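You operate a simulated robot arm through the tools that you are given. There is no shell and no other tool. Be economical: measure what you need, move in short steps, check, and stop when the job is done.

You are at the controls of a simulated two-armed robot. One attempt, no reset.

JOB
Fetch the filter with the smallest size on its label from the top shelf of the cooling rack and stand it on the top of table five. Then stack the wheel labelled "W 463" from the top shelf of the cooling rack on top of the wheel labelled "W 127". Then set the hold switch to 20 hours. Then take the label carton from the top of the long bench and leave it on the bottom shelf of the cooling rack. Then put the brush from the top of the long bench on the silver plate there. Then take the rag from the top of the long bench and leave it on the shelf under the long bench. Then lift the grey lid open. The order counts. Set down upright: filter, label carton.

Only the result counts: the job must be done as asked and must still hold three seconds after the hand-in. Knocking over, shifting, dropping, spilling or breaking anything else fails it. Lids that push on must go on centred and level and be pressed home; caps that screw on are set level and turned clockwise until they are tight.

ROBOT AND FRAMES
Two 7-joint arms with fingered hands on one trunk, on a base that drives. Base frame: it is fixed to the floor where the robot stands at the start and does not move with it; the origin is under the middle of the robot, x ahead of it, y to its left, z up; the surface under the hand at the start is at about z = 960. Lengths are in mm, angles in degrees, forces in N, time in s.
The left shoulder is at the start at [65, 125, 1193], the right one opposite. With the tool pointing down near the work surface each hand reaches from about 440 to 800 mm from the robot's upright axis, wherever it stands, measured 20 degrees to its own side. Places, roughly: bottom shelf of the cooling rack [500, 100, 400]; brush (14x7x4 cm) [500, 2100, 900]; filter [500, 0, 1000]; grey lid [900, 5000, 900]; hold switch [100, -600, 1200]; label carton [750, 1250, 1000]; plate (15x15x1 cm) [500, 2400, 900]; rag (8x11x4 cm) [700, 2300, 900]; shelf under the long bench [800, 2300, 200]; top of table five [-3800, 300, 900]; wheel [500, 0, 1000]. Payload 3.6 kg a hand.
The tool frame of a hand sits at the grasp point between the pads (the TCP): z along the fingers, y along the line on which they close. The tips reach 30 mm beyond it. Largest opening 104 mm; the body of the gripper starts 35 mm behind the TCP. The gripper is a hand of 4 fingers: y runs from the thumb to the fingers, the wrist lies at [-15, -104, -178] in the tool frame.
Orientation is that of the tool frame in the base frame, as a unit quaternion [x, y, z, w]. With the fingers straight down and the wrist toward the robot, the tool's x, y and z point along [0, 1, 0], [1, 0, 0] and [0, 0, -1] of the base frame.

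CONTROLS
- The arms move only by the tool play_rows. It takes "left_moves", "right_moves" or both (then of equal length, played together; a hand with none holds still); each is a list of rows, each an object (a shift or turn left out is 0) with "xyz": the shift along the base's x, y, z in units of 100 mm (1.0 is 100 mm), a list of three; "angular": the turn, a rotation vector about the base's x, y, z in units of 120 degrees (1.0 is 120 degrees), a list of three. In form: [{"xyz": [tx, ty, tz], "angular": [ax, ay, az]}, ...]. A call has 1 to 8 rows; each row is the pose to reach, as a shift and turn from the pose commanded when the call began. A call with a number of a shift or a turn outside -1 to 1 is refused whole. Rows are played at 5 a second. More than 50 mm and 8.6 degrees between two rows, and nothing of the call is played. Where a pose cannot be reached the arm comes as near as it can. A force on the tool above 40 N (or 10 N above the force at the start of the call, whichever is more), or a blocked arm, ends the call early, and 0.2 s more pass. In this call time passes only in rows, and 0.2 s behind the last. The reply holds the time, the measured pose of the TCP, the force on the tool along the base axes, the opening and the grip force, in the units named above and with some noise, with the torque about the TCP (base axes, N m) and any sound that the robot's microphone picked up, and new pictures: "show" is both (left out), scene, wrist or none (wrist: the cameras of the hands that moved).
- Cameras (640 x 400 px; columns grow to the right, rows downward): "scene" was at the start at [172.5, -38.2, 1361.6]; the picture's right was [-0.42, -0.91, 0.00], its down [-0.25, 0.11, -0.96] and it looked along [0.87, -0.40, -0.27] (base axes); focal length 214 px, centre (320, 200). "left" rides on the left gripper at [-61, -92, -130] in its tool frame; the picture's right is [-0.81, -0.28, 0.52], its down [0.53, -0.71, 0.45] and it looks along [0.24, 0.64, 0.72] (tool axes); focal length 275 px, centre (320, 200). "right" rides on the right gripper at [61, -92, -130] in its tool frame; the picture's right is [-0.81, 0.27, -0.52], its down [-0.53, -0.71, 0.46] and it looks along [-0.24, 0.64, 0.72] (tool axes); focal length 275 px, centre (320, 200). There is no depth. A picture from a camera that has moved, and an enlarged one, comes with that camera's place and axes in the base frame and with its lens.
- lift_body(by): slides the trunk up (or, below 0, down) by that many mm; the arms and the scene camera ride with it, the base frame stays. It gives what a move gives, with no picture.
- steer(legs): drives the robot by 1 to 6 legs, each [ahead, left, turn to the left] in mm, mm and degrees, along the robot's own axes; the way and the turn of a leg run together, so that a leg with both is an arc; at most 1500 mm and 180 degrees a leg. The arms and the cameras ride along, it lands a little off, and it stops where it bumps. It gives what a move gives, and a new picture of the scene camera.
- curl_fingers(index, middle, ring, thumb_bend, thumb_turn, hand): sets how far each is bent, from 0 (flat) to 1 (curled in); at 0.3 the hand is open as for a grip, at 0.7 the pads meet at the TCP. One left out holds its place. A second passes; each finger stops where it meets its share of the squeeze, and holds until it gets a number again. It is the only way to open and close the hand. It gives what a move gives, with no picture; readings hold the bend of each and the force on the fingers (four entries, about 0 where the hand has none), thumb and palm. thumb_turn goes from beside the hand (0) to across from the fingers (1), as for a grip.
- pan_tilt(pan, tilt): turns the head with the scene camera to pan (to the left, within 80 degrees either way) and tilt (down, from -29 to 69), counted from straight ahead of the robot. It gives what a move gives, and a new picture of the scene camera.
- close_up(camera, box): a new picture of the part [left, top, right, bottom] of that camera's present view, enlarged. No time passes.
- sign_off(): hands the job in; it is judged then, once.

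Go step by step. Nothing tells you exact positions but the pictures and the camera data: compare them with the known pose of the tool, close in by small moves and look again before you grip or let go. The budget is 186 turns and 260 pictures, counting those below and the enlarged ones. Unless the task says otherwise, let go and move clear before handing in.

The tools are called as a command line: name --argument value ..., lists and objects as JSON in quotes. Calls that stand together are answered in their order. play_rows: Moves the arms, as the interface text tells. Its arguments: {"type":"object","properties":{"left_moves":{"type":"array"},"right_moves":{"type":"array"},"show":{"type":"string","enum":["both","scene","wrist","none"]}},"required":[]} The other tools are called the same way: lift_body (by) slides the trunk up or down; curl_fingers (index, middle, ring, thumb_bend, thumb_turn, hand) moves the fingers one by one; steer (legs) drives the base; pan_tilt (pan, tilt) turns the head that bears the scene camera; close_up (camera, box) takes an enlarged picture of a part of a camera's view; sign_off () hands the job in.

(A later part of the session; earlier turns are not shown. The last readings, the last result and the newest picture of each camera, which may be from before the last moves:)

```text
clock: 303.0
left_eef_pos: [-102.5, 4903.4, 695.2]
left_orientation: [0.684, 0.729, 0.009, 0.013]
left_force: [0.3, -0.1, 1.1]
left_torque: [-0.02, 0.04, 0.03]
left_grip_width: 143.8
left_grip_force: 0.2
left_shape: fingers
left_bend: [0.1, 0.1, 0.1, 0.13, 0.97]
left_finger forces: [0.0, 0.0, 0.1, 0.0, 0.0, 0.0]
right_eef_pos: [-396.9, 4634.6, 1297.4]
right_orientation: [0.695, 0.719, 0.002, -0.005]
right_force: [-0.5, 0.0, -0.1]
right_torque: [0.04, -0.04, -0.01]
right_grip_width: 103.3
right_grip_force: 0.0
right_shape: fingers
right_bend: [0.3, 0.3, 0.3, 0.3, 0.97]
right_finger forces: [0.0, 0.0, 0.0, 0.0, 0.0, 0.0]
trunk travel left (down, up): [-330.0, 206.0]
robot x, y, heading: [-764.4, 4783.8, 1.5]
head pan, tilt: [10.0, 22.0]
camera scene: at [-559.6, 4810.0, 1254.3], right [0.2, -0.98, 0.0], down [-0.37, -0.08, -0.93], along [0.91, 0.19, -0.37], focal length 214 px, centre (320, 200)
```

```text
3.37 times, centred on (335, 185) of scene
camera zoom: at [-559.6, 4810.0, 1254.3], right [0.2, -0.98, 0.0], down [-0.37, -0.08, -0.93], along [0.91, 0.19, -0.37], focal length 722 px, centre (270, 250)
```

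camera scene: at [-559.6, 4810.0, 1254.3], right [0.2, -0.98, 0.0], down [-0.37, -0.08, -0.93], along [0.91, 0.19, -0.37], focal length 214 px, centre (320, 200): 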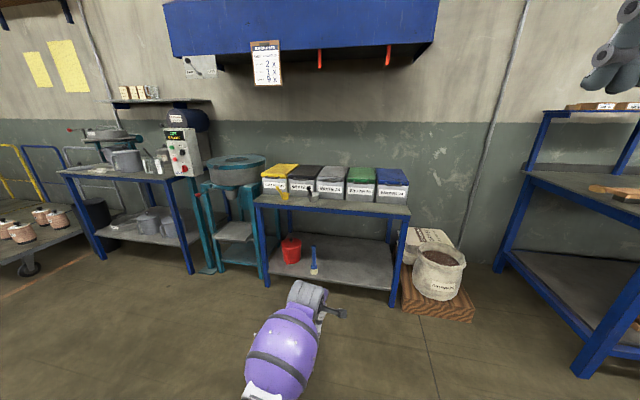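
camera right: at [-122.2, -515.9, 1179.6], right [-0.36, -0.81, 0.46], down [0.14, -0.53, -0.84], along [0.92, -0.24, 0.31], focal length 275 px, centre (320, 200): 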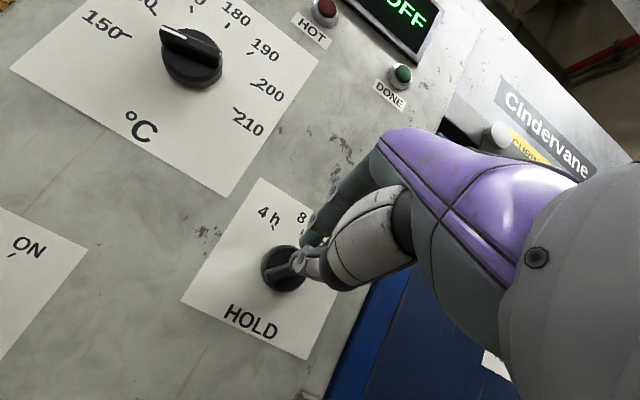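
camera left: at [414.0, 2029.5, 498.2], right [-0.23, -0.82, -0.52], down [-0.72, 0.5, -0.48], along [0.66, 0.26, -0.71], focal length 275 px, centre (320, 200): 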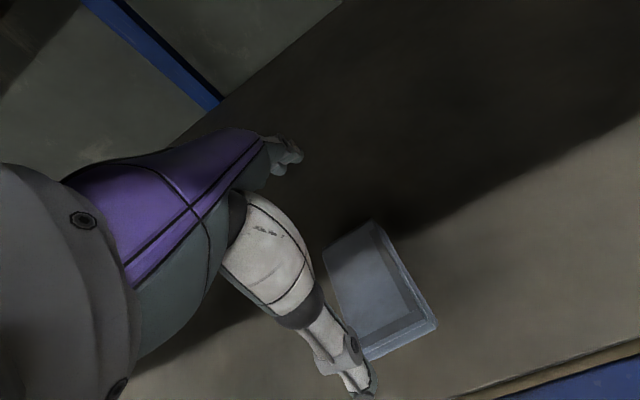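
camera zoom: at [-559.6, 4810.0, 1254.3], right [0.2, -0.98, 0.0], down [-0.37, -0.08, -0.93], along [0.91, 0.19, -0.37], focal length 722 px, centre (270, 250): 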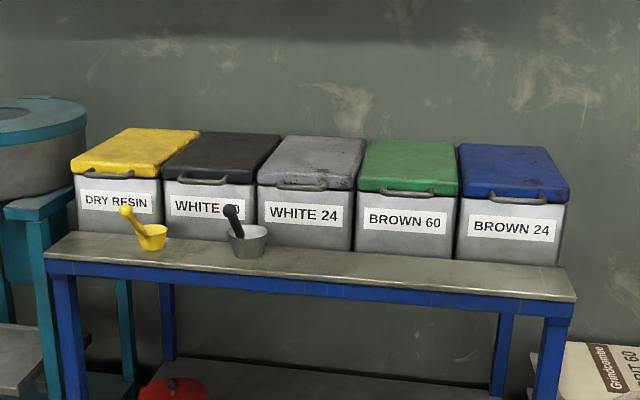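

The grey lid is on the "WHITE 24" bin, hinged at the back, with its handle in front at about [785, 5024, 855]. I'll raise the left hand and approach to inspect.

play_rows --left_moves '[{"xyz": [-0.2, 0, 0.4]}, {"xyz": [-0.4, 0, 0.8]}, {"xyz": [-0.6, 0, 1.0]}]' --show "none"

play_rows --left_moves '[{"xyz": [-0.2, 0, 0.4]}, {"xyz": [-0.4, 0, 0.8]}, {"xyz": [-0.6, 0, 1.0]}]' --show "none"

play_rows --left_moves '[{"xyz": [0, 0, 0.4]}, {"xyz": [0, 0, 0.8]}, {"xyz": [0, 0, 1.0]}]' --show "none"

steer --legs '[[0, 0, -1.6], [950, 100, 0]]'

pan_tilt --pan 10 --tilt 35

```text
clock: 303.8
left_eef_pos: [-163.3, 4903.5, 794.9]
left_orientation: [0.684, 0.729, 0.009, 0.013]
left_force: [0.0, -0.7, -0.3]
left_torque: [0.0, 0.01, -0.01]
left_grip_width: 144.0
left_grip_force: 0.1
left_shape: fingers
left_bend: [0.1, 0.1, 0.1, 0.13, 0.97]
left_finger forces: [0.0, 0.0, 0.1, 0.0, 0.0, 0.0]
right_eef_pos: [-397.4, 4633.5, 1297.7]
right_orientation: [0.695, 0.719, 0.001, -0.005]
right_force: [0.5, -0.3, -0.1]
right_torque: [-0.02, 0.02, 0.0]
right_grip_width: 102.6
right_grip_force: 0.1
right_shape: fingers
right_bend: [0.3, 0.3, 0.3, 0.3, 0.97]
right_finger forces: [0.0, 0.0, 0.0, 0.0, 0.1, 0.1]
trunk travel left (down, up): [-330.0, 206.0]
robot x, y, heading: [-764.0, 4790.8, 1.6]
head pan, tilt: [10.0, 22.0]
```

```text
clock: 304.6
left_eef_pos: [-224.2, 4904.4, 894.5]
left_orientation: [0.685, 0.729, 0.009, 0.013]
left_force: [-0.1, 0.0, -0.4]
left_torque: [-0.02, 0.03, 0.04]
left_grip_width: 143.7
left_grip_force: 0.0
left_shape: fingers
left_bend: [0.1, 0.1, 0.1, 0.13, 0.97]
left_finger forces: [0.1, 0.0, 0.0, 0.0, 0.1, 0.0]
right_eef_pos: [-397.6, 4634.7, 1297.4]
right_orientation: [0.694, 0.72, 0.001, -0.005]
right_force: [-0.1, 1.3, 0.1]
right_torque: [-0.04, 0.02, 0.03]
right_grip_width: 102.9
right_grip_force: 0.1
right_shape: fingers
right_bend: [0.3, 0.3, 0.3, 0.3, 0.97]
right_finger forces: [0.0, 0.0, 0.1, 0.0, 0.1, 0.0]
trunk travel left (down, up): [-330.0, 206.0]
robot x, y, heading: [-765.8, 4785.0, 1.9]
head pan, tilt: [10.0, 22.0]
```

```text
clock: 305.4
left_eef_pos: [-209.4, 4905.0, 983.1]
left_orientation: [0.684, 0.729, 0.01, 0.013]
left_force: [0.0, 0.2, -1.0]
left_torque: [-0.01, 0.0, -0.01]
left_grip_width: 143.8
left_grip_force: 0.1
left_shape: fingers
left_bend: [0.1, 0.1, 0.1, 0.13, 0.97]
left_finger forces: [0.1, 0.0, 0.0, 0.0, 0.0, 0.0]
left hand out of reach, approached as far as the arm can: row 2, 3
right_eef_pos: [-396.8, 4634.3, 1297.2]
right_orientation: [0.694, 0.72, 0.002, -0.005]
right_force: [0.0, 0.1, 0.5]
right_torque: [0.02, -0.01, -0.02]
right_grip_width: 102.9
right_grip_force: 0.0
right_shape: fingers
right_bend: [0.3, 0.3, 0.3, 0.3, 0.97]
right_finger forces: [0.1, 0.1, 0.1, 0.0, 0.0, 0.1]
trunk travel left (down, up): [-330.0, 206.0]
robot x, y, heading: [-764.7, 4785.6, 1.7]
head pan, tilt: [10.0, 22.0]
```

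```text
clock: 310.7
left_eef_pos: [740.7, 4989.2, 981.2]
left_orientation: [0.693, 0.72, 0.01, 0.014]
left_force: [-0.2, 0.2, -1.0]
left_torque: [-0.02, 0.02, -0.04]
left_grip_width: 143.9
left_grip_force: 0.1
left_shape: fingers
left_bend: [0.1, 0.1, 0.1, 0.13, 0.97]
left_finger forces: [0.0, 0.0, 0.0, 0.1, 0.0, 0.0]
right_eef_pos: [546.2, 4726.8, 1297.5]
right_orientation: [0.704, 0.71, 0.001, -0.005]
right_force: [0.0, 0.4, -0.8]
right_torque: [0.0, 0.0, 0.01]
right_grip_width: 102.9
right_grip_force: 0.1
right_shape: fingers
right_bend: [0.3, 0.3, 0.3, 0.3, 0.97]
right_finger forces: [0.0, 0.0, 0.0, 0.0, 0.1, 0.0]
trunk travel left (down, up): [-330.0, 206.0]
robot x, y, heading: [183.2, 4887.1, 0.0]
head pan, tilt: [10.0, 22.0]
camera scene: at [387.2, 4905.9, 1254.2], right [0.18, -0.98, 0.0], down [-0.37, -0.07, -0.93], along [0.91, 0.16, -0.37], focal length 214 px, centre (320, 200)
```

scene: 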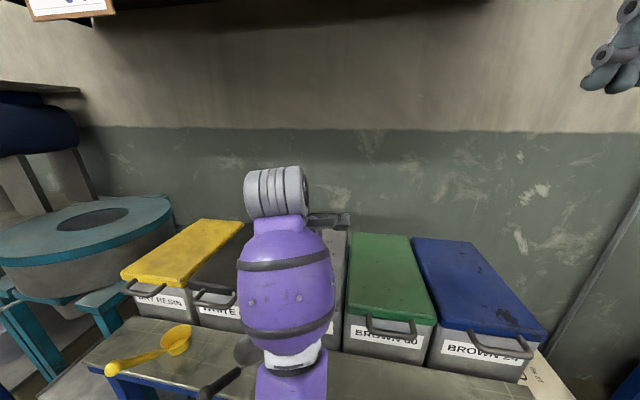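

```text
clock: 311.4
left_eef_pos: [740.0, 4990.8, 981.6]
left_orientation: [0.694, 0.719, 0.01, 0.013]
left_force: [0.3, 0.8, 0.8]
left_torque: [-0.02, -0.01, -0.03]
left_grip_width: 143.9
left_grip_force: 0.0
left_shape: fingers
left_bend: [0.1, 0.1, 0.1, 0.13, 0.97]
left_finger forces: [0.0, 0.0, 0.0, 0.0, 0.0, 0.0]
right_eef_pos: [545.3, 4726.4, 1297.6]
right_orientation: [0.705, 0.71, 0.001, -0.005]
right_force: [0.3, 0.4, -0.5]
right_torque: [-0.01, 0.02, -0.03]
right_grip_width: 103.1
right_grip_force: 0.0
right_shape: fingers
right_bend: [0.3, 0.3, 0.3, 0.3, 0.97]
right_finger forces: [0.1, 0.1, 0.0, 0.1, 0.1, 0.1]
trunk travel left (down, up): [-330.0, 206.0]
robot x, y, heading: [181.0, 4885.4, 0.2]
head pan, tilt: [10.0, 35.0]
camera scene: at [382.3, 4905.0, 1233.7], right [0.18, -0.98, 0.0], down [-0.56, -0.1, -0.82], along [0.81, 0.14, -0.57], focal length 214 px, centre (320, 200)
```

scene: 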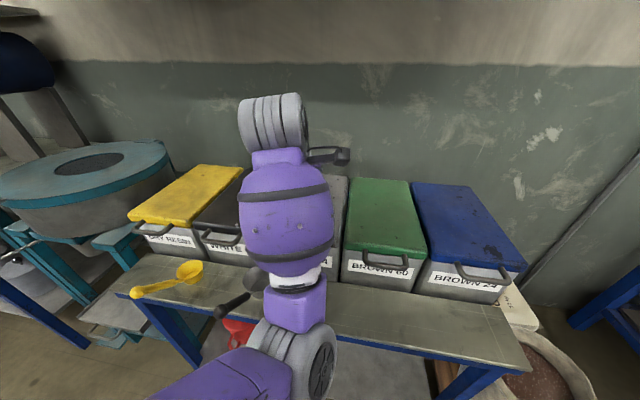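

close_up --camera "left" --box '[0, 0, 640, 400]'

```text
1.00 times, centred on (320, 200) of left (not enlarged: the box is as wide or as high as the picture)
camera zoom: at [646.2, 4926.0, 1110.1], right [-0.23, -0.82, -0.52], down [-0.72, 0.5, -0.48], along [0.66, 0.26, -0.7], focal length 275 px, centre (320, 200)
```

zoom: 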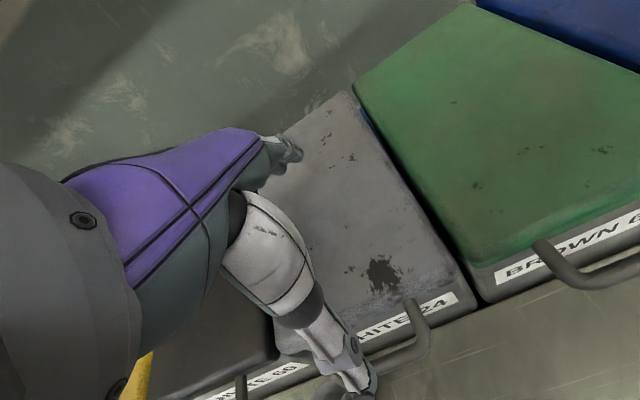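

The grey lid spans x ≈ 709–1015, top z ≈ 880, and its bow handle's bar is at about [686, 4971–5068, 866]. I'll pull the hand back, pitch it to point forward, and then pinch the bar between thumb (below) and fingers (above).

play_rows --left_moves '[{"xyz": [-0.2, 0.03, 0], "angular": [0, -0.07, 0]}, {"xyz": [-0.45, 0.06, 0], "angular": [0, -0.14, 0]}, {"xyz": [-0.7, 0.1, 0], "angular": [0, -0.21, 0]}, {"xyz": [-0.9, 0.13, 0], "angular": [0, -0.28, 0]}, {"xyz": [-1.0, 0.16, 0], "angular": [0, -0.35, 0]}, {"xyz": [-1.0, 0.2, 0], "angular": [0, -0.42, 0]}, {"xyz": [-1.0, 0.22, 0], "angular": [0, -0.49, 0]}, {"xyz": [-1.0, 0.24, 0], "angular": [0, -0.56, 0]}]' --show "both"

curl_fingers --hand "left" --index 0.45 --middle 0.45 --ring 0.45 --thumb_bend 0.45

```text
clock: 313.4
left_eef_pos: [654.6, 5014.6, 1011.6]
left_orientation: [0.552, 0.575, 0.419, 0.435]
left_force: [-0.2, 0.2, -0.1]
left_torque: [-0.01, -0.01, -0.01]
left_grip_width: 143.9
left_grip_force: 0.1
left_shape: fingers
left_bend: [0.1, 0.1, 0.1, 0.13, 0.97]
left_finger forces: [0.1, 0.0, 0.0, 0.0, 0.0, 0.1]
left hand out of reach, approached as far as the arm can: row 4, 5, 6, 7, 8
right_eef_pos: [545.2, 4725.8, 1296.8]
right_orientation: [0.705, 0.709, 0.001, -0.005]
right_force: [0.2, -0.5, 0.5]
right_torque: [0.01, 0.01, 0.0]
right_grip_width: 103.1
right_grip_force: 0.1
right_shape: fingers
right_bend: [0.3, 0.3, 0.3, 0.3, 0.97]
right_finger forces: [0.0, 0.0, 0.1, 0.1, 0.1, 0.1]
trunk travel left (down, up): [-330.0, 206.0]
robot x, y, heading: [184.7, 4890.1, -0.1]
head pan, tilt: [10.0, 35.0]
stopped in row 8 (left hand): the arm was blocked; the commanded pose is now the measured one
camera scene: at [382.4, 4905.0, 1233.7], right [0.18, -0.98, 0.0], down [-0.56, -0.1, -0.82], along [0.81, 0.14, -0.57], focal length 214 px, centre (320, 200)
camera left: at [505.2, 4949.8, 960.8], right [0.43, -0.82, -0.37], down [0.24, 0.5, -0.83], along [0.87, 0.27, 0.42], focal length 275 px, centre (320, 200)
```

scene: 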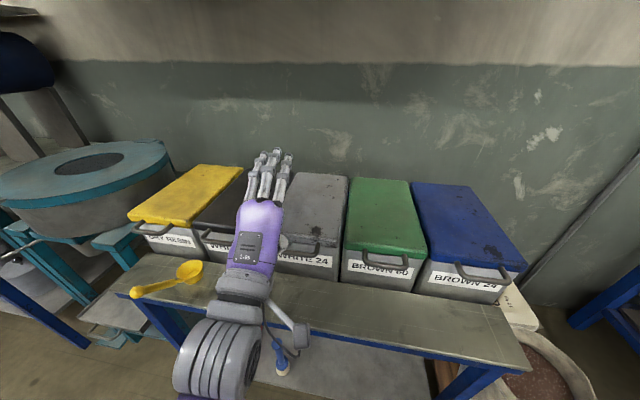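
left: 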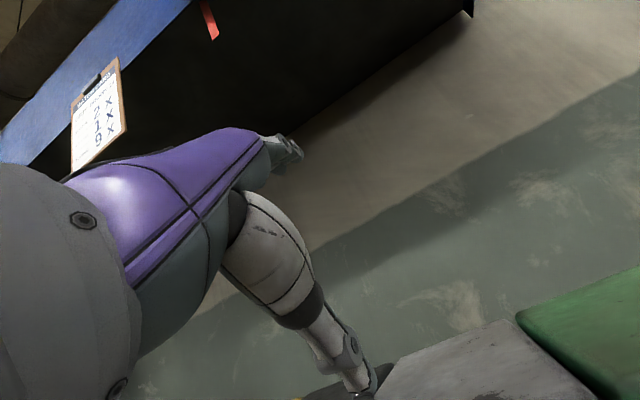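

```text
clock: 314.4
left_eef_pos: [655.3, 5014.3, 1011.8]
left_orientation: [0.552, 0.575, 0.419, 0.435]
left_force: [-0.7, 0.8, 0.2]
left_torque: [-0.01, -0.02, 0.0]
left_grip_width: 65.5
left_grip_force: 0.0
left_shape: fingers
left_bend: [0.45, 0.45, 0.45, 0.45, 0.97]
left_finger forces: [0.0, 0.0, 0.1, 0.1, 0.1, 0.0]
right_eef_pos: [545.1, 4725.4, 1298.1]
right_orientation: [0.705, 0.71, 0.001, -0.005]
right_force: [-0.8, 1.1, 0.3]
right_torque: [-0.03, -0.02, 0.03]
right_grip_width: 103.0
right_grip_force: 0.0
right_shape: fingers
right_bend: [0.3, 0.3, 0.3, 0.3, 0.97]
right_finger forces: [0.0, 0.0, 0.0, 0.0, 0.0, 0.1]
trunk travel left (down, up): [-330.0, 206.0]
robot x, y, heading: [181.6, 4884.6, 0.2]
head pan, tilt: [10.0, 35.0]
```

steer --legs '[[-110, 0, 0]]'

close_up --camera "scene" --box '[240, 180, 440, 300]'

```text
clock: 315.6
left_eef_pos: [546.2, 5014.8, 1011.1]
left_orientation: [0.552, 0.575, 0.419, 0.436]
left_force: [1.1, -0.2, -0.1]
left_torque: [0.01, 0.0, -0.02]
left_grip_width: 65.5
left_grip_force: 0.1
left_shape: fingers
left_bend: [0.45, 0.45, 0.45, 0.45, 0.97]
left_finger forces: [0.0, 0.1, 0.0, 0.0, 0.0, 0.0]
right_eef_pos: [435.8, 4725.9, 1297.2]
right_orientation: [0.705, 0.71, 0.0, -0.005]
right_force: [-0.1, 0.1, 0.6]
right_torque: [0.03, -0.01, 0.0]
right_grip_width: 103.1
right_grip_force: 0.1
right_shape: fingers
right_bend: [0.3, 0.3, 0.3, 0.3, 0.97]
right_finger forces: [0.0, 0.0, 0.1, 0.0, 0.0, 0.1]
trunk travel left (down, up): [-330.0, 206.0]
robot x, y, heading: [73.4, 4888.6, 0.4]
head pan, tilt: [10.0, 35.0]
camera scene: at [273.5, 4904.9, 1233.8], right [0.18, -0.98, 0.0], down [-0.56, -0.1, -0.82], along [0.81, 0.14, -0.57], focal length 214 px, centre (320, 200)
```

scene: 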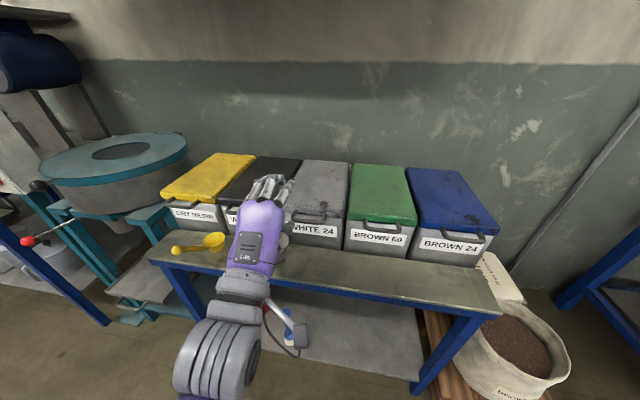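

```text
3.20 times, centred on (340, 240) of scene
camera zoom: at [273.5, 4904.9, 1233.8], right [0.18, -0.98, 0.0], down [-0.56, -0.1, -0.82], along [0.81, 0.14, -0.57], focal length 686 px, centre (256, 72)
```

zoom: 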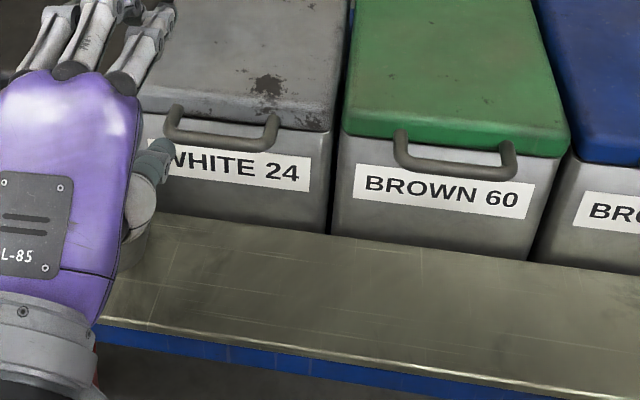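

play_rows --left_moves '[{"xyz": [0, -0.1, -0.4], "angular": [0, -0.04, 0]}, {"xyz": [0, -0.2, -0.8], "angular": [0, -0.083, 0]}, {"xyz": [0, -0.2, -1.0], "angular": [0, -0.083, 0]}]' --show "none"

play_rows --left_moves '[{"xyz": [0.2, 0, -0.4]}, {"xyz": [0.5, 0, -0.42]}, {"xyz": [0.85, 0, -0.42]}]' --show "both"

close_up --camera "scene" --box '[240, 180, 440, 300]'

```text
clock: 316.6
left_eef_pos: [564.8, 4997.4, 955.4]
left_orientation: [0.514, 0.468, 0.517, 0.499]
left_force: [0.3, -0.5, 0.1]
left_torque: [0.0, -0.02, -0.01]
left_grip_width: 65.6
left_grip_force: 0.2
left_shape: fingers
left_bend: [0.45, 0.45, 0.45, 0.45, 0.97]
left_finger forces: [0.1, 0.1, 0.0, 0.0, 0.1, 0.0]
right_eef_pos: [436.9, 4725.6, 1297.8]
right_orientation: [0.704, 0.71, 0.001, -0.005]
right_force: [-0.1, 1.2, 0.1]
right_torque: [0.01, 0.02, 0.01]
right_grip_width: 102.9
right_grip_force: 0.0
right_shape: fingers
right_bend: [0.3, 0.3, 0.3, 0.3, 0.97]
right_finger forces: [0.0, 0.0, 0.1, 0.0, 0.0, 0.0]
trunk travel left (down, up): [-330.0, 206.0]
robot x, y, heading: [72.2, 4888.1, 0.2]
head pan, tilt: [10.0, 35.0]
stopped in row 3 (left hand): the arm was blocked; the commanded pose is now the measured one
```

```text
clock: 317.5
left_eef_pos: [647.0, 4997.0, 915.0]
left_orientation: [0.511, 0.467, 0.518, 0.503]
left_force: [-1.9, -0.1, 0.6]
left_torque: [-0.01, 0.1, -0.01]
left_grip_width: 64.8
left_grip_force: 0.4
left_shape: fingers
left_bend: [0.45, 0.45, 0.45, 0.45, 0.98]
left_finger forces: [0.0, 0.0, 0.0, 0.0, 1.8, 0.1]
right_eef_pos: [437.6, 4725.9, 1297.2]
right_orientation: [0.704, 0.71, 0.001, -0.005]
right_force: [1.0, 0.0, -0.2]
right_torque: [0.03, 0.02, -0.01]
right_grip_width: 102.9
right_grip_force: 0.0
right_shape: fingers
right_bend: [0.3, 0.3, 0.3, 0.3, 0.97]
right_finger forces: [0.0, 0.0, 0.1, 0.1, 0.1, 0.0]
trunk travel left (down, up): [-330.0, 206.0]
robot x, y, heading: [77.6, 4890.3, 0.2]
head pan, tilt: [10.0, 35.0]
stopped in row 3 (left hand): the force on the tool passed its limit at 44 N (the readings are from after the stop); the commanded pose is now the measured one
camera scene: at [274.2, 4905.0, 1233.6], right [0.18, -0.98, 0.0], down [-0.56, -0.1, -0.82], along [0.81, 0.14, -0.57], focal length 214 px, centre (320, 200)
camera left: at [519.3, 4945.1, 815.8], right [0.51, -0.81, -0.3], down [0.5, 0.56, -0.66], along [0.7, 0.18, 0.69], focal length 275 px, centre (320, 200)
```

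scene: 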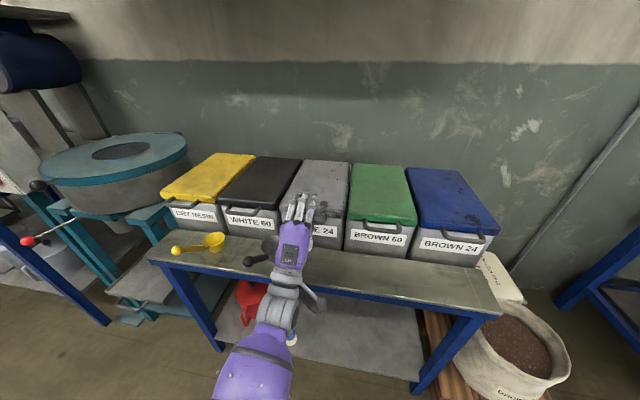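
left: 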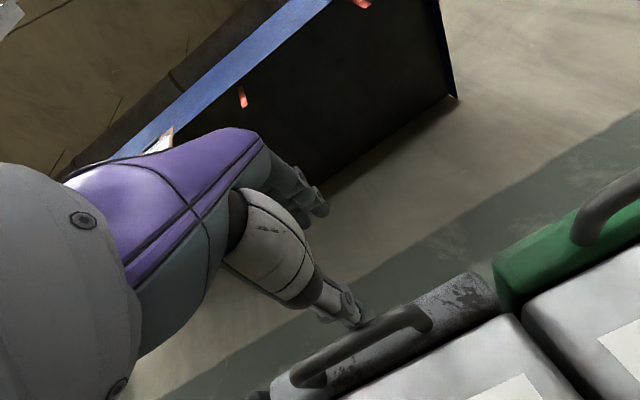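

```text
3.20 times, centred on (340, 240) of scene
camera zoom: at [274.2, 4905.0, 1233.6], right [0.18, -0.98, 0.0], down [-0.56, -0.1, -0.82], along [0.81, 0.14, -0.57], focal length 686 px, centre (256, 72)
```

zoom: 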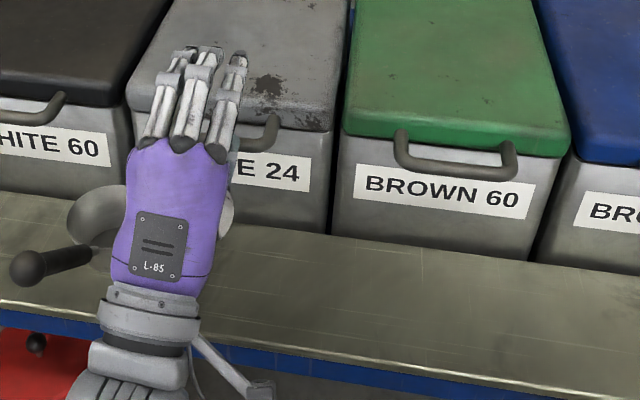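

The thumb grazed the bar: the bar is at about z 861, lower than my hand. I'll back off 40, lower 54 and come in again.

play_rows --left_moves '[{"xyz": [-0.4, 0, 0]}, {"xyz": [-0.4, 0, -0.3]}, {"xyz": [-0.35, 0, -0.54]}, {"xyz": [-0.1, 0, -0.54]}]' --show "both"

close_up --camera "left" --box '[200, 150, 560, 400]'

```text
clock: 318.5
left_eef_pos: [638.0, 4997.1, 862.4]
left_orientation: [0.511, 0.467, 0.517, 0.503]
left_force: [0.0, 0.0, 0.6]
left_torque: [0.01, -0.01, -0.02]
left_grip_width: 64.7
left_grip_force: 0.0
left_shape: fingers
left_bend: [0.45, 0.45, 0.45, 0.45, 0.98]
left_finger forces: [0.0, 0.0, 0.0, 0.0, 0.1, 0.1]
right_eef_pos: [438.2, 4724.9, 1297.1]
right_orientation: [0.705, 0.709, 0.001, -0.006]
right_force: [0.5, -0.1, 0.6]
right_torque: [-0.01, -0.02, -0.02]
right_grip_width: 102.9
right_grip_force: 0.0
right_shape: fingers
right_bend: [0.3, 0.3, 0.3, 0.3, 0.97]
right_finger forces: [0.0, 0.0, 0.0, 0.1, 0.0, 0.1]
trunk travel left (down, up): [-330.0, 206.0]
robot x, y, heading: [72.5, 4887.1, 0.2]
head pan, tilt: [10.0, 35.0]
camera scene: at [274.9, 4905.0, 1233.5], right [0.18, -0.98, 0.0], down [-0.57, -0.1, -0.82], along [0.81, 0.14, -0.57], focal length 214 px, centre (320, 200)
camera left: at [510.2, 4945.2, 761.8], right [0.5, -0.81, -0.3], down [0.5, 0.56, -0.66], along [0.7, 0.18, 0.69], focal length 275 px, centre (320, 200)
```

scene: 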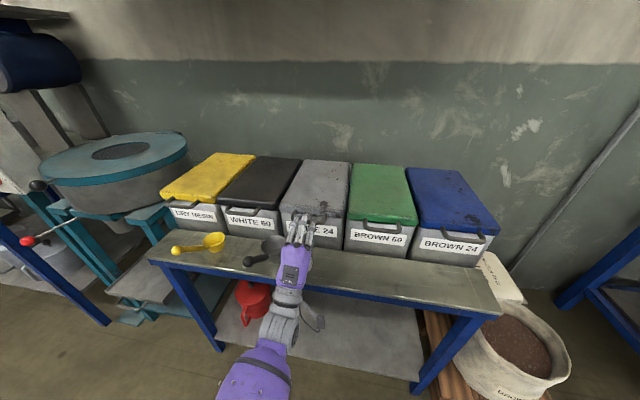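
left: 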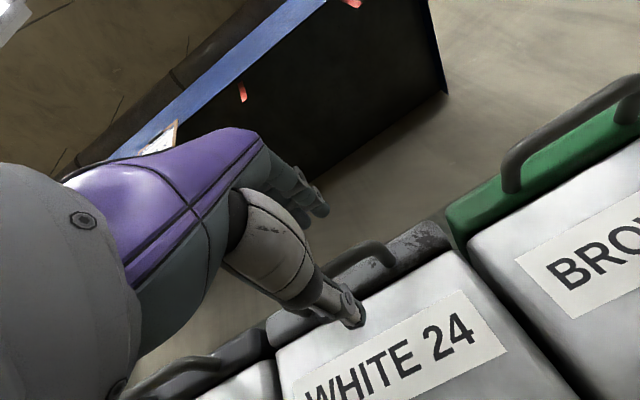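

```text
1.60 times, centred on (380, 275) of left
camera zoom: at [510.2, 4945.2, 761.8], right [0.5, -0.81, -0.3], down [0.5, 0.56, -0.66], along [0.7, 0.18, 0.69], focal length 440 px, centre (224, 80)
```

zoom: 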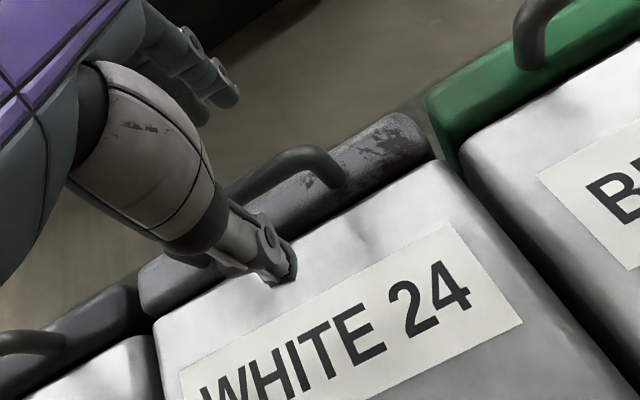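

play_rows --left_moves '[{"xyz": [0.15, 0, 0.03]}, {"xyz": [0.25, 0, 0.05]}, {"xyz": [0.34, 0, 0.05]}]' --show "wrist"

close_up --camera "left" --box '[200, 150, 560, 400]'

close_up --camera "scene" --box '[260, 190, 380, 260]'

```text
clock: 319.3
left_eef_pos: [672.0, 4997.3, 866.0]
left_orientation: [0.511, 0.468, 0.517, 0.503]
left_force: [-0.5, 0.6, 0.5]
left_torque: [-0.02, -0.03, 0.0]
left_grip_width: 65.0
left_grip_force: 0.1
left_shape: fingers
left_bend: [0.45, 0.45, 0.45, 0.45, 0.98]
left_finger forces: [0.0, 0.1, 0.1, 0.1, 0.1, 0.0]
right_eef_pos: [438.2, 4725.3, 1297.2]
right_orientation: [0.704, 0.71, 0.001, -0.005]
right_force: [0.2, -0.3, 0.3]
right_torque: [0.04, -0.06, 0.03]
right_grip_width: 102.9
right_grip_force: 0.1
right_shape: fingers
right_bend: [0.3, 0.3, 0.3, 0.3, 0.97]
right_finger forces: [0.0, 0.0, 0.1, 0.0, 0.0, 0.0]
trunk travel left (down, up): [-330.0, 206.0]
robot x, y, heading: [78.9, 4887.5, -0.0]
head pan, tilt: [10.0, 35.0]
camera left: at [543.6, 4945.2, 766.7], right [0.51, -0.81, -0.3], down [0.5, 0.56, -0.66], along [0.7, 0.18, 0.69], focal length 275 px, centre (320, 200)
```

left: 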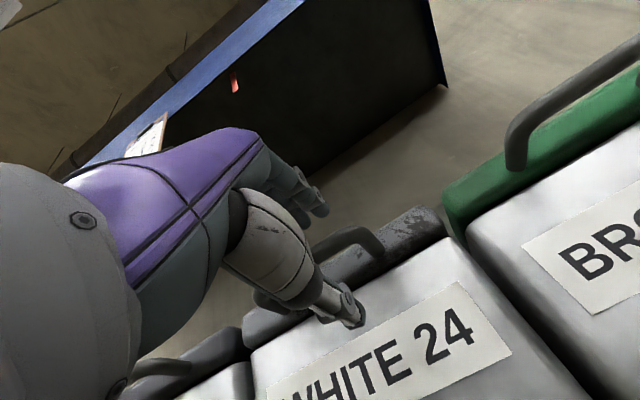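

```text
1.60 times, centred on (380, 275) of left
camera zoom: at [543.6, 4945.2, 766.7], right [0.51, -0.81, -0.3], down [0.5, 0.56, -0.66], along [0.7, 0.18, 0.69], focal length 440 px, centre (224, 80)
```

zoom: 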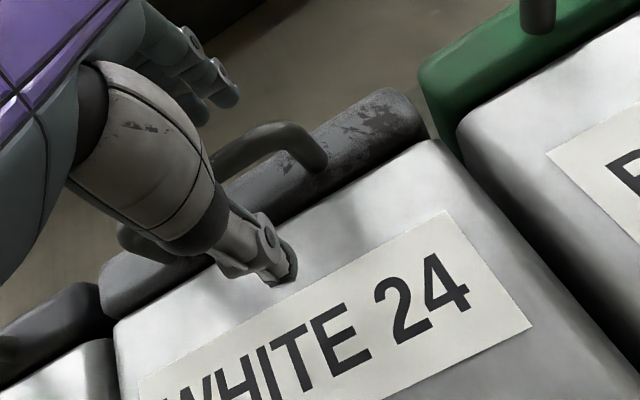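

```text
5.33 times, centred on (320, 225) of scene
camera zoom: at [274.5, 4905.0, 1233.6], right [0.18, -0.98, 0.0], down [-0.56, -0.1, -0.82], along [0.81, 0.14, -0.57], focal length 1144 px, centre (320, 67)
```

zoom: 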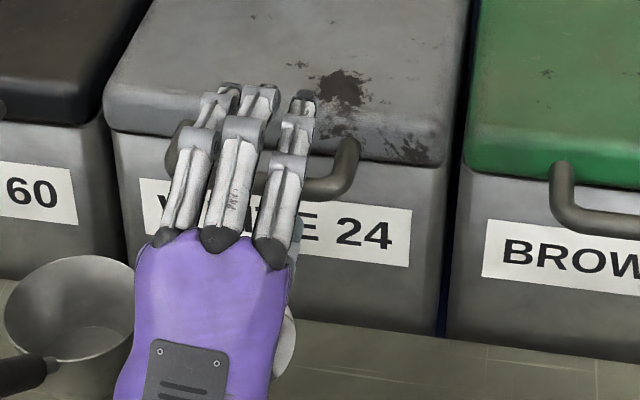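

The bar is inside the open jaw. Closing the fingers on it.

curl_fingers --hand "left" --index 0.7 --middle 0.7 --ring 0.7 --thumb_bend 0.68

close_up --camera "left" --box '[200, 150, 560, 400]'

close_up --camera "scene" --box '[260, 190, 380, 260]'

```text
clock: 320.3
left_eef_pos: [672.0, 4996.4, 867.7]
left_orientation: [0.512, 0.467, 0.516, 0.504]
left_force: [0.3, -0.4, -1.0]
left_torque: [-0.01, 0.02, -0.01]
left_grip_width: 5.2
left_grip_force: 0.3
left_shape: fingers
left_bend: [0.69, 0.7, 0.7, 0.67, 0.98]
left_finger forces: [0.3, 0.0, 0.0, 0.1, 0.5, 0.1]
right_eef_pos: [436.7, 4725.5, 1297.3]
right_orientation: [0.705, 0.71, 0.0, -0.005]
right_force: [-0.5, 0.9, 0.3]
right_torque: [0.0, -0.04, -0.01]
right_grip_width: 102.6
right_grip_force: 0.0
right_shape: fingers
right_bend: [0.3, 0.3, 0.3, 0.3, 0.97]
right_finger forces: [0.0, 0.0, 0.0, 0.0, 0.1, 0.1]
trunk travel left (down, up): [-330.0, 206.0]
robot x, y, heading: [76.8, 4890.3, 0.2]
head pan, tilt: [10.0, 35.0]
```

```text
1.60 times, centred on (380, 275) of left
camera zoom: at [543.3, 4945.2, 766.9], right [0.51, -0.81, -0.3], down [0.5, 0.56, -0.66], along [0.7, 0.18, 0.69], focal length 440 px, centre (224, 80)
```

zoom: 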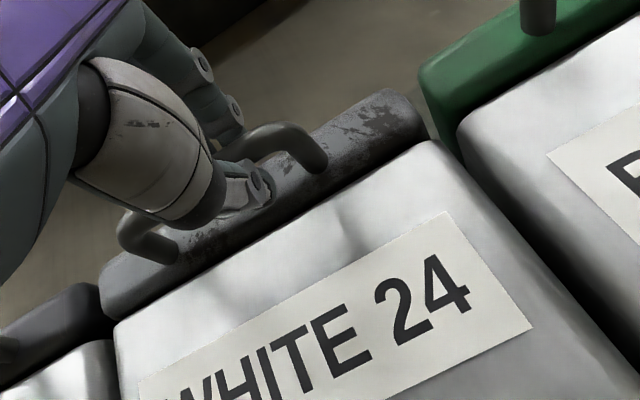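

```text
5.33 times, centred on (320, 225) of scene
camera zoom: at [274.3, 4905.0, 1233.6], right [0.18, -0.98, 0.0], down [-0.56, -0.1, -0.82], along [0.81, 0.14, -0.57], focal length 1144 px, centre (320, 67)
```

zoom: 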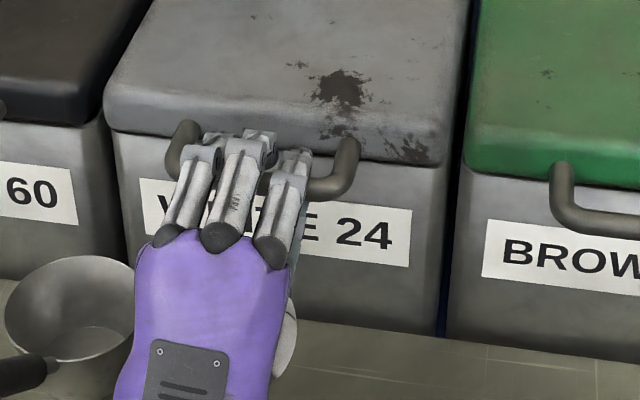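

The fingers have closed around the bar, caging it from above and below. I'll start lifting along the lid's arc, pitching the hand with it.

play_rows --left_moves '[{"xyz": [0.01, 0, 0.24], "angular": [0, 0.033, 0]}, {"xyz": [0.03, 0, 0.48], "angular": [0, 0.067, 0]}, {"xyz": [0.075, 0, 0.71], "angular": [0, 0.1, 0]}, {"xyz": [0.13, 0, 0.94], "angular": [0, 0.133, 0]}]' --show "both"

```text
clock: 321.3
left_eef_pos: [684.9, 4996.6, 960.5]
left_orientation: [0.578, 0.533, 0.44, 0.433]
left_force: [1.8, 0.6, -2.9]
left_torque: [0.05, 0.01, 0.0]
left_grip_width: 6.8
left_grip_force: 1.1
left_shape: fingers
left_bend: [0.7, 0.7, 0.7, 0.66, 0.97]
left_finger forces: [0.0, 0.0, 0.1, 0.0, 2.3, 0.0]
right_eef_pos: [437.2, 4725.2, 1297.4]
right_orientation: [0.705, 0.71, 0.001, -0.006]
right_force: [-0.3, 0.2, 0.2]
right_torque: [0.02, 0.01, -0.02]
right_grip_width: 102.8
right_grip_force: 0.0
right_shape: fingers
right_bend: [0.3, 0.3, 0.3, 0.3, 0.97]
right_finger forces: [0.1, 0.1, 0.0, 0.0, 0.0, 0.0]
trunk travel left (down, up): [-330.0, 206.0]
robot x, y, heading: [74.9, 4888.0, -0.1]
head pan, tilt: [10.0, 35.0]
camera scene: at [274.7, 4905.0, 1233.6], right [0.18, -0.98, 0.0], down [-0.56, -0.1, -0.82], along [0.81, 0.14, -0.57], focal length 214 px, centre (320, 200)
camera left: at [534.2, 4944.6, 899.5], right [0.4, -0.81, -0.43], down [0.3, 0.56, -0.77], along [0.87, 0.18, 0.46], focal length 275 px, centre (320, 200)
```

scene: 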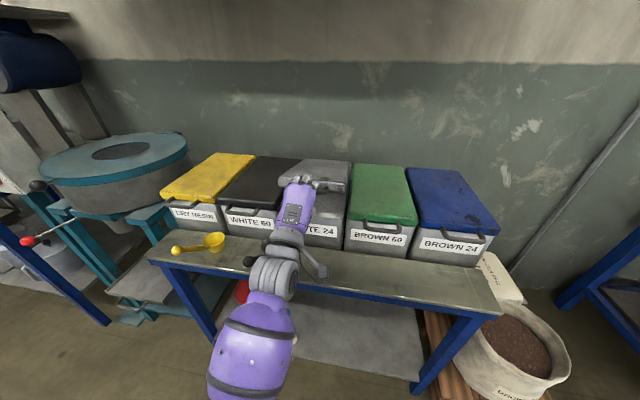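
left: 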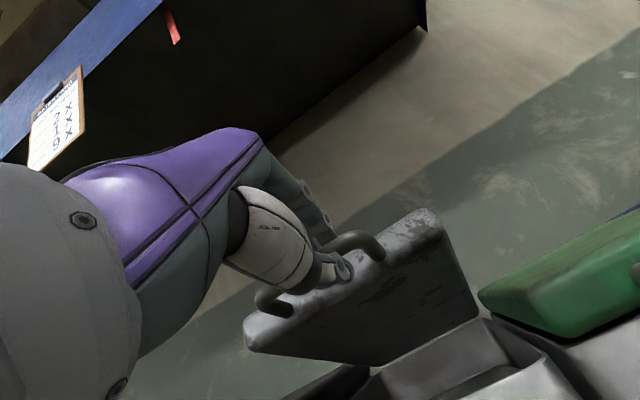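

play_rows --left_moves '[{"xyz": [0.074, 0, 0.228], "angular": [0, 0.033, 0]}, {"xyz": [0.164, 0, 0.45], "angular": [0, 0.067, 0]}, {"xyz": [0.268, 0, 0.665], "angular": [0, 0.1, 0]}, {"xyz": [0.388, 0, 0.873], "angular": [0, 0.133, 0]}]' --show "wrist"

play_rows --left_moves '[{"xyz": [0.134, 0, 0.199], "angular": [0, 0.033, 0]}, {"xyz": [0.28, 0, 0.39], "angular": [0, 0.067, 0]}, {"xyz": [0.44, 0, 0.571], "angular": [0, 0.1, 0]}, {"xyz": [0.61, 0, 0.74], "angular": [0, 0.133, 0]}]' --show "both"

```text
clock: 322.3
left_eef_pos: [723.9, 4996.5, 1047.3]
left_orientation: [0.634, 0.588, 0.356, 0.354]
left_force: [0.2, 0.4, -2.0]
left_torque: [0.01, 0.03, -0.02]
left_grip_width: 7.4
left_grip_force: 1.4
left_shape: fingers
left_bend: [0.7, 0.7, 0.7, 0.66, 0.97]
left_finger forces: [0.2, 0.1, 0.0, 0.0, 2.0, 0.1]
right_eef_pos: [437.3, 4725.2, 1297.9]
right_orientation: [0.705, 0.709, 0.0, -0.006]
right_force: [0.0, 0.3, 0.0]
right_torque: [0.0, 0.02, 0.0]
right_grip_width: 102.9
right_grip_force: 0.0
right_shape: fingers
right_bend: [0.3, 0.3, 0.3, 0.3, 0.97]
right_finger forces: [0.1, 0.0, 0.1, 0.0, 0.0, 0.0]
trunk travel left (down, up): [-330.0, 206.0]
robot x, y, heading: [73.2, 4885.8, 0.2]
head pan, tilt: [10.0, 35.0]
camera left: at [562.0, 4945.2, 1031.0], right [0.27, -0.81, -0.52], down [0.07, 0.56, -0.83], along [0.96, 0.18, 0.21], focal length 275 px, centre (320, 200)
```

left: 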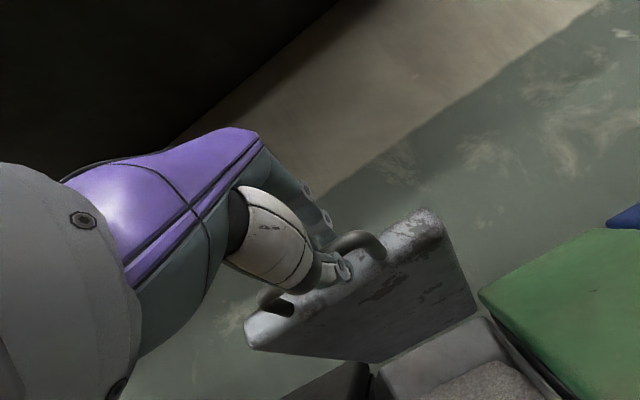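

```text
clock: 323.3
left_eef_pos: [784.5, 4998.1, 1122.8]
left_orientation: [0.677, 0.631, 0.265, 0.27]
left_force: [0.3, -0.8, -2.0]
left_torque: [-0.02, 0.03, -0.04]
left_grip_width: 7.4
left_grip_force: 0.5
left_shape: fingers
left_bend: [0.69, 0.7, 0.7, 0.66, 0.97]
left_finger forces: [0.5, 0.2, 0.0, 0.1, 2.0, 0.1]
right_eef_pos: [437.9, 4724.7, 1297.3]
right_orientation: [0.704, 0.71, 0.001, -0.005]
right_force: [-0.5, -0.5, 1.1]
right_torque: [-0.01, -0.01, 0.02]
right_grip_width: 102.8
right_grip_force: 0.0
right_shape: fingers
right_bend: [0.3, 0.3, 0.3, 0.3, 0.97]
right_finger forces: [0.1, 0.1, 0.0, 0.0, 0.0, 0.0]
trunk travel left (down, up): [-330.0, 206.0]
robot x, y, heading: [77.3, 4888.9, 0.2]
head pan, tilt: [10.0, 35.0]
camera scene: at [274.6, 4904.8, 1233.6], right [0.18, -0.98, 0.0], down [-0.56, -0.1, -0.82], along [0.81, 0.14, -0.57], focal length 214 px, centre (320, 200)
camera left: at [624.5, 4945.9, 1150.1], right [0.11, -0.81, -0.58], down [-0.16, 0.56, -0.81], along [0.98, 0.18, -0.06], focal length 275 px, centre (320, 200)
```

scene: 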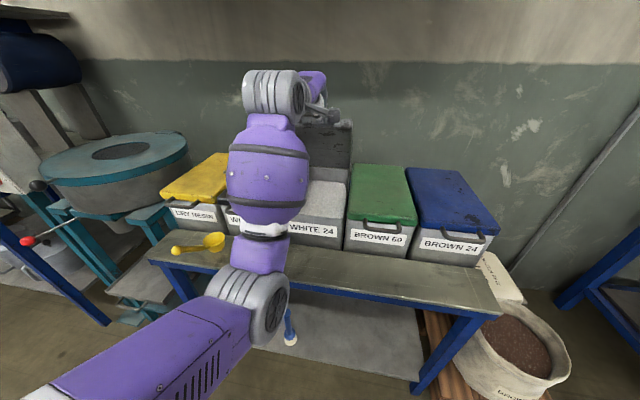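
left: 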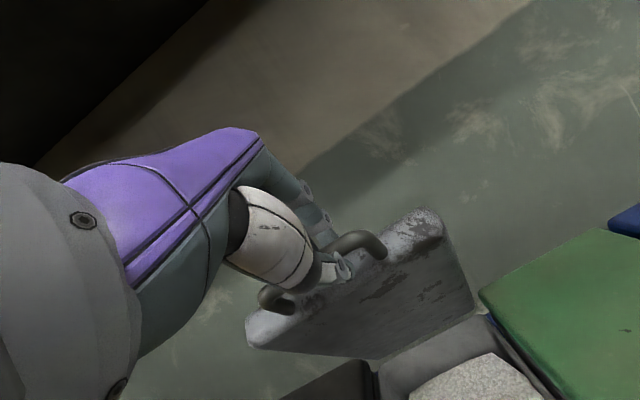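

The lid is following, about 48° open, but the arm is near its reach. I'll continue the arc by alternating small base-forward and trunk-up steps.

lift_body --by 13

steer --legs '[[25, 0, 0]]'

lift_body --by 22

steer --legs '[[25, 0, 0]]'

```text
clock: 323.9
left_eef_pos: [784.4, 4996.9, 1136.0]
left_orientation: [0.677, 0.631, 0.265, 0.271]
left_force: [-3.4, 0.9, 2.1]
left_torque: [-0.02, 0.03, -0.02]
left_grip_width: 5.6
left_grip_force: 1.7
left_shape: fingers
left_bend: [0.7, 0.7, 0.7, 0.67, 0.97]
left_finger forces: [0.9, 0.2, 0.0, 0.0, 2.6, 0.0]
right_eef_pos: [436.4, 4726.8, 1311.0]
right_orientation: [0.705, 0.709, 0.002, -0.005]
right_force: [0.3, 0.7, -0.2]
right_torque: [0.02, 0.01, 0.03]
right_grip_width: 102.6
right_grip_force: 0.2
right_shape: fingers
right_bend: [0.3, 0.3, 0.3, 0.3, 0.97]
right_finger forces: [0.1, 0.0, 0.0, 0.0, 0.0, 0.0]
trunk travel left (down, up): [-343.0, 193.0]
robot x, y, heading: [74.3, 4885.2, -0.0]
head pan, tilt: [10.0, 35.0]
```

```text
clock: 324.7
left_eef_pos: [809.8, 4996.6, 1134.7]
left_orientation: [0.678, 0.631, 0.265, 0.27]
left_force: [-0.2, 0.3, -0.3]
left_torque: [0.0, 0.03, -0.05]
left_grip_width: 5.4
left_grip_force: 0.2
left_shape: fingers
left_bend: [0.7, 0.7, 0.7, 0.67, 0.97]
left_finger forces: [0.0, 0.2, 0.0, 0.1, 1.0, 0.0]
right_eef_pos: [461.7, 4726.3, 1309.8]
right_orientation: [0.704, 0.71, 0.001, -0.006]
right_force: [-0.5, -0.5, -0.7]
right_torque: [0.02, -0.01, 0.02]
right_grip_width: 102.7
right_grip_force: 0.1
right_shape: fingers
right_bend: [0.3, 0.3, 0.3, 0.3, 0.97]
right_finger forces: [0.1, 0.1, 0.0, 0.0, 0.0, 0.0]
trunk travel left (down, up): [-343.0, 193.0]
robot x, y, heading: [100.2, 4887.6, 0.0]
head pan, tilt: [10.0, 35.0]
camera scene: at [296.7, 4905.1, 1246.2], right [0.18, -0.98, 0.0], down [-0.56, -0.1, -0.82], along [0.81, 0.14, -0.57], focal length 214 px, centre (320, 200)
```

scene: 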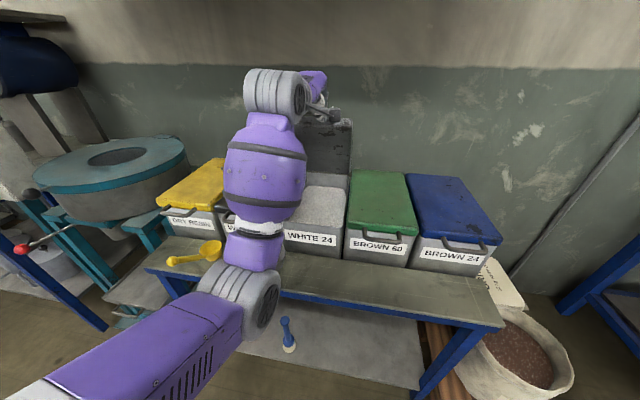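

```text
clock: 325.4
left_eef_pos: [808.1, 4997.3, 1157.7]
left_orientation: [0.677, 0.631, 0.266, 0.271]
left_force: [-2.1, 0.2, 3.4]
left_torque: [-0.01, 0.04, -0.02]
left_grip_width: 3.8
left_grip_force: 1.6
left_shape: fingers
left_bend: [0.7, 0.7, 0.7, 0.68, 0.97]
left_finger forces: [0.4, 0.1, 0.1, 0.0, 2.6, 0.0]
right_eef_pos: [460.5, 4726.9, 1334.1]
right_orientation: [0.705, 0.71, 0.001, -0.005]
right_force: [0.0, 0.3, 0.6]
right_torque: [0.01, 0.04, 0.0]
right_grip_width: 103.1
right_grip_force: 0.1
right_shape: fingers
right_bend: [0.3, 0.3, 0.3, 0.3, 0.97]
right_finger forces: [0.0, 0.1, 0.0, 0.1, 0.0, 0.0]
trunk travel left (down, up): [-365.0, 171.0]
robot x, y, heading: [97.9, 4883.8, 0.0]
head pan, tilt: [10.0, 35.0]
```

```text
clock: 326.2
left_eef_pos: [834.2, 4997.4, 1157.5]
left_orientation: [0.677, 0.631, 0.265, 0.27]
left_force: [-0.9, 0.1, -0.2]
left_torque: [-0.02, 0.02, 0.0]
left_grip_width: 6.3
left_grip_force: 0.2
left_shape: fingers
left_bend: [0.7, 0.7, 0.7, 0.66, 0.97]
left_finger forces: [0.3, 0.0, 0.1, 0.0, 1.0, 0.1]
right_eef_pos: [487.2, 4725.8, 1333.4]
right_orientation: [0.704, 0.71, 0.002, -0.004]
right_force: [0.0, -0.1, -0.3]
right_torque: [0.01, 0.0, 0.01]
right_grip_width: 103.0
right_grip_force: 0.0
right_shape: fingers
right_bend: [0.3, 0.3, 0.3, 0.3, 0.97]
right_finger forces: [0.0, 0.1, 0.0, 0.0, 0.0, 0.1]
trunk travel left (down, up): [-365.0, 171.0]
robot x, y, heading: [127.5, 4889.4, 0.2]
head pan, tilt: [10.0, 35.0]
camera scene: at [316.5, 4905.0, 1267.9], right [0.18, -0.98, 0.0], down [-0.56, -0.1, -0.82], along [0.81, 0.14, -0.57], focal length 214 px, centre (320, 200)
```

scene: 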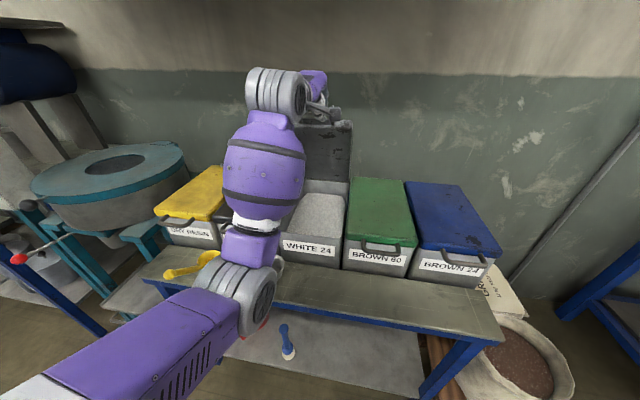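

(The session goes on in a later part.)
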